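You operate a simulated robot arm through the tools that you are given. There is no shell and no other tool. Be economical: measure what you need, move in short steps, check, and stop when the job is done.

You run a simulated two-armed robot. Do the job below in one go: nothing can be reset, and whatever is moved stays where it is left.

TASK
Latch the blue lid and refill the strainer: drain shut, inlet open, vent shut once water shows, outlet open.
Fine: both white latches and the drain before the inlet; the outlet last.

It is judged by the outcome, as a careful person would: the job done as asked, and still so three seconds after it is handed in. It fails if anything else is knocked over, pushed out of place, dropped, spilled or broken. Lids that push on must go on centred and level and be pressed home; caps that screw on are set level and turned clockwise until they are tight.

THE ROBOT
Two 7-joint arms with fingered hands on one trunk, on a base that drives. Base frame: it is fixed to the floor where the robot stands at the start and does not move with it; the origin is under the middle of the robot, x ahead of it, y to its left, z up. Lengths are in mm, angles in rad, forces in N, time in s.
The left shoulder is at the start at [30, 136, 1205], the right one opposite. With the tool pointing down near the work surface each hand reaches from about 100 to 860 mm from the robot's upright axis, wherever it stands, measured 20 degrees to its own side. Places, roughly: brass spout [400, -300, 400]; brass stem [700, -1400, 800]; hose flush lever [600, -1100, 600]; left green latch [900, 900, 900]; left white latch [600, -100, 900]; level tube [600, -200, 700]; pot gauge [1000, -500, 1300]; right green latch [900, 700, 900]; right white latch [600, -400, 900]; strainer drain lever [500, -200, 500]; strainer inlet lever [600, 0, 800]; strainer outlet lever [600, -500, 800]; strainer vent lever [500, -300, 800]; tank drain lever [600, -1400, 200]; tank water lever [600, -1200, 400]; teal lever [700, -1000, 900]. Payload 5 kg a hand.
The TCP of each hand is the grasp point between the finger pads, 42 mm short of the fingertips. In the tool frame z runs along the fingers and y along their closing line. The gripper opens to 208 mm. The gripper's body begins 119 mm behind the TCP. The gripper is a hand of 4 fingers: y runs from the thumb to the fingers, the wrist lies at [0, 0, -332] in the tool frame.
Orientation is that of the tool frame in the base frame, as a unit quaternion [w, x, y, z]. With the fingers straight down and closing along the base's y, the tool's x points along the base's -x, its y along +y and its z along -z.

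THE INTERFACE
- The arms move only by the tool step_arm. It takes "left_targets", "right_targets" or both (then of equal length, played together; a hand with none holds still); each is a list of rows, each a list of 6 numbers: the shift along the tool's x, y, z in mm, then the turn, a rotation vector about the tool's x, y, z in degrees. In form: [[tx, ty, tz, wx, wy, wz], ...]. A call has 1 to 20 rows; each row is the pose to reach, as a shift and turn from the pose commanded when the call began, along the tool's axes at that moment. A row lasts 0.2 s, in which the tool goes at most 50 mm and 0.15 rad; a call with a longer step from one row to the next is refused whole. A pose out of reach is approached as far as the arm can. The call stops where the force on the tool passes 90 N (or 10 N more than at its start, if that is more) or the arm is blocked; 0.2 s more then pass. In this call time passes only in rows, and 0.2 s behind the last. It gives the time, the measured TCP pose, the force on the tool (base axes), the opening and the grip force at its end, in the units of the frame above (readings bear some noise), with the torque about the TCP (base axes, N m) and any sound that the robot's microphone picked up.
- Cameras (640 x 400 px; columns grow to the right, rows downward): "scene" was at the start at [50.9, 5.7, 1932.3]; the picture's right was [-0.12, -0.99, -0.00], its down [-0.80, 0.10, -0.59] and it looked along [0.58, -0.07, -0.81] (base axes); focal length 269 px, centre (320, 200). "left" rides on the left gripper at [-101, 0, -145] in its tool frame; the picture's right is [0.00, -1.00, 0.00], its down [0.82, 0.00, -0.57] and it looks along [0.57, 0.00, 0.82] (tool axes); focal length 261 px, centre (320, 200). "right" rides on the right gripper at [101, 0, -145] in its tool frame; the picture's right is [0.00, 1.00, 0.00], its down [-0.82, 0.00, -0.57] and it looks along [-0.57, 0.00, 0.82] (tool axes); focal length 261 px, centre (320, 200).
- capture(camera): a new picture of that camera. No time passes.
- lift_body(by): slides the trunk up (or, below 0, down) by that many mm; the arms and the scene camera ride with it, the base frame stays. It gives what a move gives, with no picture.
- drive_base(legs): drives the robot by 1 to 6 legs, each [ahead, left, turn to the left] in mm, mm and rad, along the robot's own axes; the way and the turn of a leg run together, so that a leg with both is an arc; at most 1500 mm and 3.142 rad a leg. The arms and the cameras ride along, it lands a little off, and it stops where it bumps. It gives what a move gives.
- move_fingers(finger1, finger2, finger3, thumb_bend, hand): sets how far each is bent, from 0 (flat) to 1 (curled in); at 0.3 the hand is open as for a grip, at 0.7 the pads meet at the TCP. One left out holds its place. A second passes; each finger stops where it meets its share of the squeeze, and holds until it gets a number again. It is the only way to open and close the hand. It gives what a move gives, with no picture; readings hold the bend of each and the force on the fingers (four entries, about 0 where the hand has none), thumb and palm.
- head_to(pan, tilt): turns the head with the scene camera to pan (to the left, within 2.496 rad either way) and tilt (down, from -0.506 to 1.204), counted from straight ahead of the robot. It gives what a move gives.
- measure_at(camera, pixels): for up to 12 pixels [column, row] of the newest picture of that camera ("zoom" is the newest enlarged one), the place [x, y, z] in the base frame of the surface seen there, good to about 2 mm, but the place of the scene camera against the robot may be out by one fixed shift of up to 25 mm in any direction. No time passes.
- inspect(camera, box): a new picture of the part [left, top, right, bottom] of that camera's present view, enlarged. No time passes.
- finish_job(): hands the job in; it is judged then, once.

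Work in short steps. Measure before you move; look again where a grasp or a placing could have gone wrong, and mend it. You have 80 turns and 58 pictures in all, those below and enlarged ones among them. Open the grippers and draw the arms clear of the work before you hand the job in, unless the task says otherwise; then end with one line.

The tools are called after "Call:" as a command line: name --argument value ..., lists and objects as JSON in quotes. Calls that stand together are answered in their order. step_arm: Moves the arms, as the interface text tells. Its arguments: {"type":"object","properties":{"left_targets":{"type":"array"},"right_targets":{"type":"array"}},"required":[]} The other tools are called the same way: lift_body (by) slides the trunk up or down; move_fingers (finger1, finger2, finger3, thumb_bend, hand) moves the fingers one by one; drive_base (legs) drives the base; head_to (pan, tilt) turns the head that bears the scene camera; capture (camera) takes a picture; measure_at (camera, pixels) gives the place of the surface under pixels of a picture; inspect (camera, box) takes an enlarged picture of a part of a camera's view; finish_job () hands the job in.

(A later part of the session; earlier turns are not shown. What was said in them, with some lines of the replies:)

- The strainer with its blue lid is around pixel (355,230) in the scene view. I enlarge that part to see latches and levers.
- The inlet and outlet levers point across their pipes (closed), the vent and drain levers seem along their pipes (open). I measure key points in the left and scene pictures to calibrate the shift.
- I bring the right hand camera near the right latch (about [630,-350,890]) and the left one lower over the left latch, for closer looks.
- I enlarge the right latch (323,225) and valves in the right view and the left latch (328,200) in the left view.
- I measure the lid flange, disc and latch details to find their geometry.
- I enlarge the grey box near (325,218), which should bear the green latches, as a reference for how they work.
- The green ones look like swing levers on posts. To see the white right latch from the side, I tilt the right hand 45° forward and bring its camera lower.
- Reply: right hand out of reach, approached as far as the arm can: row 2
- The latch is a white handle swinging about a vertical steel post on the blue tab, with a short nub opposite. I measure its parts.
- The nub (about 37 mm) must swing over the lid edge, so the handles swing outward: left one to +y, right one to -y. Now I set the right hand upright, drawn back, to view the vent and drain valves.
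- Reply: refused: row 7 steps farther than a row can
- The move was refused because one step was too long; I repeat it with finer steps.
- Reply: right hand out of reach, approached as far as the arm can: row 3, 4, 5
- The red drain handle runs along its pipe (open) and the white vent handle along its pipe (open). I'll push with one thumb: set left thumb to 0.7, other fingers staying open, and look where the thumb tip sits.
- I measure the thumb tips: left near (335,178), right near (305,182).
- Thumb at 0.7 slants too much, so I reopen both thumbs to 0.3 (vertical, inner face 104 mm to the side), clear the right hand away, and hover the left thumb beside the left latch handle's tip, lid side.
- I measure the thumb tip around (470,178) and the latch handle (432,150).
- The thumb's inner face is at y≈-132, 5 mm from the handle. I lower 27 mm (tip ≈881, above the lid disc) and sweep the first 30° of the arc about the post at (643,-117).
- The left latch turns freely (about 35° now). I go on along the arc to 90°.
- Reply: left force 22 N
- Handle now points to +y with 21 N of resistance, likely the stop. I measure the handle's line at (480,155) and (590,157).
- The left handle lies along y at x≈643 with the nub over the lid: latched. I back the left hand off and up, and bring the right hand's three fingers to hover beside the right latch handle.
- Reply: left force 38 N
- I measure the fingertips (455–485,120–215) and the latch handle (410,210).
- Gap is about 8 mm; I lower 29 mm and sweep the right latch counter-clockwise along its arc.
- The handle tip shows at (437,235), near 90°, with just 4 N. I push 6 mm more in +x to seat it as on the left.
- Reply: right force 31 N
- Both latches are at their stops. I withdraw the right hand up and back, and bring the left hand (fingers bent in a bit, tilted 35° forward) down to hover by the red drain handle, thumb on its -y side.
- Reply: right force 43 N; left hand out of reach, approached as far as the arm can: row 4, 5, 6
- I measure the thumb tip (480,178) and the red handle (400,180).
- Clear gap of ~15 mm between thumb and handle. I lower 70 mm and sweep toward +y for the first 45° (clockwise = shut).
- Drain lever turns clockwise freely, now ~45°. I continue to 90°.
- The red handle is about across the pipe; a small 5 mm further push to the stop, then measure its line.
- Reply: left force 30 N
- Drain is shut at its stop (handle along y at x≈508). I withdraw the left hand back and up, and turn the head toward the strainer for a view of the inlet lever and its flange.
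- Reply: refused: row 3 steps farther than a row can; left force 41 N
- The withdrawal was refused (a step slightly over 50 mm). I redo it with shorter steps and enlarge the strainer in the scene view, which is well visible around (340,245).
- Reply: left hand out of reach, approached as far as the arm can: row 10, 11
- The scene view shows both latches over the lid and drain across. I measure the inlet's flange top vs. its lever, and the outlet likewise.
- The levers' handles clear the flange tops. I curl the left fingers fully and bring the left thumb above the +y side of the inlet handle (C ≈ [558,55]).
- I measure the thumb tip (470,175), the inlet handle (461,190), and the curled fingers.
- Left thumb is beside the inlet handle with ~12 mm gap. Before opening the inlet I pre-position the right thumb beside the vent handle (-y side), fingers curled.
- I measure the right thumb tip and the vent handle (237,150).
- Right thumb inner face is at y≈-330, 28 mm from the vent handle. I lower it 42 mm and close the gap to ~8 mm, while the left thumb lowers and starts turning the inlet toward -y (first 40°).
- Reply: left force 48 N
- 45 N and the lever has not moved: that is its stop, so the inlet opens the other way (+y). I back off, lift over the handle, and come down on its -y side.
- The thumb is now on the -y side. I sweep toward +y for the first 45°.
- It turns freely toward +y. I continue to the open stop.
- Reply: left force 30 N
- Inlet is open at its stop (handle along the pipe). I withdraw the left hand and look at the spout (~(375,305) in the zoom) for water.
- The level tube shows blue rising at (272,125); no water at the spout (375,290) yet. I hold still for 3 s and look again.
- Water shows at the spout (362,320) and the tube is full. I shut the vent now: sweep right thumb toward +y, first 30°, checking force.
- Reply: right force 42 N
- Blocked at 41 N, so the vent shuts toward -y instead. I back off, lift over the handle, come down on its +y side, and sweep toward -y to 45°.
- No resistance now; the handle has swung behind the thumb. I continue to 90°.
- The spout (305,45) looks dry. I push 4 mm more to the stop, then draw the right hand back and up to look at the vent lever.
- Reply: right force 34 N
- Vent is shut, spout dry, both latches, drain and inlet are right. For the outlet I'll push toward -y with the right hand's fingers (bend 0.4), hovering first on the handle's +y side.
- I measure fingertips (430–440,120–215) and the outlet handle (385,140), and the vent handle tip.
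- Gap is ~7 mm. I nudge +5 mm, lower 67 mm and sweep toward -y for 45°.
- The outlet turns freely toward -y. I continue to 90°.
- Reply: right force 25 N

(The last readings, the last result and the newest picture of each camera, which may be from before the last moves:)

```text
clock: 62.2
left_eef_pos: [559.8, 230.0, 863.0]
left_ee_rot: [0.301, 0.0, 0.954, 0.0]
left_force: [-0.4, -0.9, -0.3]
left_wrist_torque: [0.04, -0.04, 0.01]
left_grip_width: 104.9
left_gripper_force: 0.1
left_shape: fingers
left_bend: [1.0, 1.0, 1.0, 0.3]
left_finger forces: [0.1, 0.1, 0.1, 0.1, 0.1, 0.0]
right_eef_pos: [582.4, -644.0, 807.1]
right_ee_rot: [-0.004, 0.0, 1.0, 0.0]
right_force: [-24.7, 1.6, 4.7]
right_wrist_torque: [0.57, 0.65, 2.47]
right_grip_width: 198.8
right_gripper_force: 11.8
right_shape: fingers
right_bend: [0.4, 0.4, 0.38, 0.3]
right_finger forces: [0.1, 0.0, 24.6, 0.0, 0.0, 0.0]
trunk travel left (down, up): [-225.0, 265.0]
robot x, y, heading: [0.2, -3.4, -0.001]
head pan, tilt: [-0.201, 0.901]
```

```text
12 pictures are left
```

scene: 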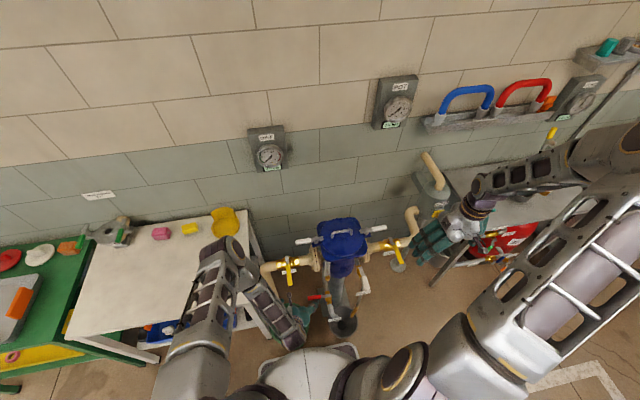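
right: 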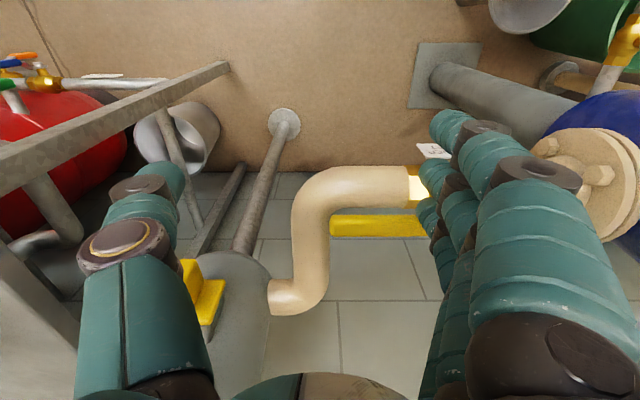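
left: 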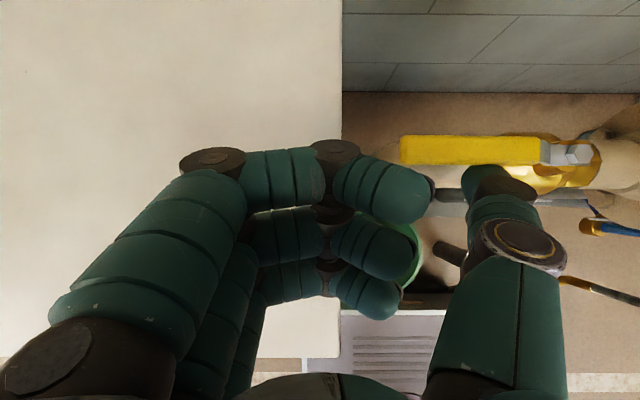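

The outlet handle lies along its pipe at its stop (25 N). I withdraw both hands up and clear.

Call:
step_arm --right_targets '[[25, 0, 0, 0, 0, 0], [50, 0, 0, 0, 0, 0], [60, 0, -40, 0, 0, 0], [60, 0, -85, 0, 0, 0], [60, 0, -130, 0, 0, 0], [75, 0, -170, 0, 0, 0], [100, 0, -200, 0, 0, 0]]' --left_targets '[[-12, 0, -17, 0, 0, 0], [-24, 5, -34, 0, 0, 0], [-40, 10, -57, 0, 0, 0], [-57, 15, -82, 0, 0, 0], [-75, 15, -107, 0, 0, 0], [-75, 15, -107, 0, 0, 0], [-75, 15, -107, 0, 0, 0]]'

Call:
move_fingers --hand "left" --finger1 0.3 --finger2 0.3 --finger3 0.3

Call:
move_fingers --hand "right" --finger1 0.3 --finger2 0.3 --finger3 0.3

Call:
inspect --camera "scene" --box '[255, 200, 425, 345]'

```text
clock: 63.8
left_eef_pos: [560.1, 248.4, 992.9]
left_ee_rot: [0.302, -0.001, 0.953, 0.0]
left_force: [-1.0, 0.6, 0.7]
left_wrist_torque: [-0.06, -0.09, -0.02]
left_grip_width: 104.9
left_gripper_force: 0.0
left_shape: fingers
left_bend: [1.0, 1.0, 1.0, 0.3]
left_finger forces: [0.0, 0.0, 0.0, 0.0, 0.0, 0.0]
right_eef_pos: [488.3, -643.6, 1009.2]
right_ee_rot: [0.0, 0.0, 1.0, 0.001]
right_force: [-0.7, 0.2, 0.8]
right_wrist_torque: [-0.05, -0.12, 0.01]
right_grip_width: 198.6
right_gripper_force: 0.1
right_shape: fingers
right_bend: [0.4, 0.4, 0.4, 0.3]
right_finger forces: [0.1, 0.0, 0.0, 0.1, 0.0, 0.0]
trunk travel left (down, up): [-225.0, 265.0]
robot x, y, heading: [-2.6, 1.5, 0.0]
head pan, tilt: [-0.201, 0.901]
```

```text
clock: 64.8
left_eef_pos: [562.9, 245.8, 991.0]
left_ee_rot: [0.301, 0.0, 0.954, 0.0]
left_force: [0.0, 0.8, 0.0]
left_wrist_torque: [0.0, 0.0, 0.04]
left_grip_width: 224.3
left_gripper_force: 0.0
left_shape: fingers
left_bend: [0.3, 0.3, 0.3, 0.3]
left_finger forces: [0.0, 0.1, 0.1, 0.0, 0.1, 0.0]
right_eef_pos: [489.6, -644.9, 1007.6]
right_ee_rot: [0.001, 0.0, 1.0, -0.001]
right_force: [-0.3, 0.2, 1.1]
right_wrist_torque: [0.02, 0.02, 0.0]
right_grip_width: 198.5
right_gripper_force: 0.1
right_shape: fingers
right_bend: [0.4, 0.4, 0.4, 0.3]
right_finger forces: [0.0, 0.1, 0.0, 0.0, 0.0, 0.0]
trunk travel left (down, up): [-225.0, 265.0]
robot x, y, heading: [1.6, 2.2, -0.005]
head pan, tilt: [-0.201, 0.901]
```

```text
clock: 65.8
left_eef_pos: [561.9, 246.7, 992.1]
left_ee_rot: [0.3, 0.001, 0.954, -0.001]
left_force: [-0.1, 0.4, -0.3]
left_wrist_torque: [-0.01, 0.0, 0.0]
left_grip_width: 224.6
left_gripper_force: 0.0
left_shape: fingers
left_bend: [0.3, 0.3, 0.3, 0.3]
left_finger forces: [0.0, 0.0, 0.0, 0.0, 0.0, 0.1]
right_eef_pos: [488.0, -644.9, 1007.2]
right_ee_rot: [0.0, 0.001, 1.0, 0.0]
right_force: [-0.3, 0.4, -0.2]
right_wrist_torque: [0.0, 0.01, 0.01]
right_grip_width: 223.7
right_gripper_force: 0.1
right_shape: fingers
right_bend: [0.3, 0.3, 0.3, 0.3]
right_finger forces: [0.0, 0.1, 0.0, 0.0, 0.0, 0.0]
trunk travel left (down, up): [-225.0, 265.0]
robot x, y, heading: [1.4, 2.5, 0.001]
head pan, tilt: [-0.201, 0.901]
```

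```text
2.76 times, centred on (340, 272) of scene
```

zoom: 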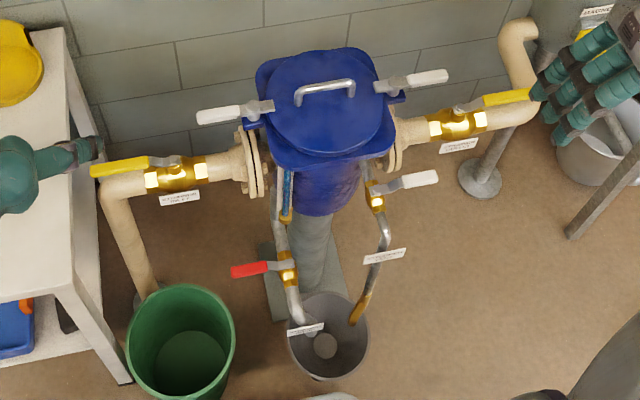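

The picture shows both white latches turned over the lid, the drain and vent handles across their pipes, and the inlet and outlet handles along theirs. There is no leak, the spout is dry and both hands are clear, so I hand the job in.

Call:
finish_job

```text
The job is handed in.
```

The blue lid is latched on both sides and the strainer is refilled: drain shut, inlet open, vent shut once water showed at the spout, and outlet opened last.
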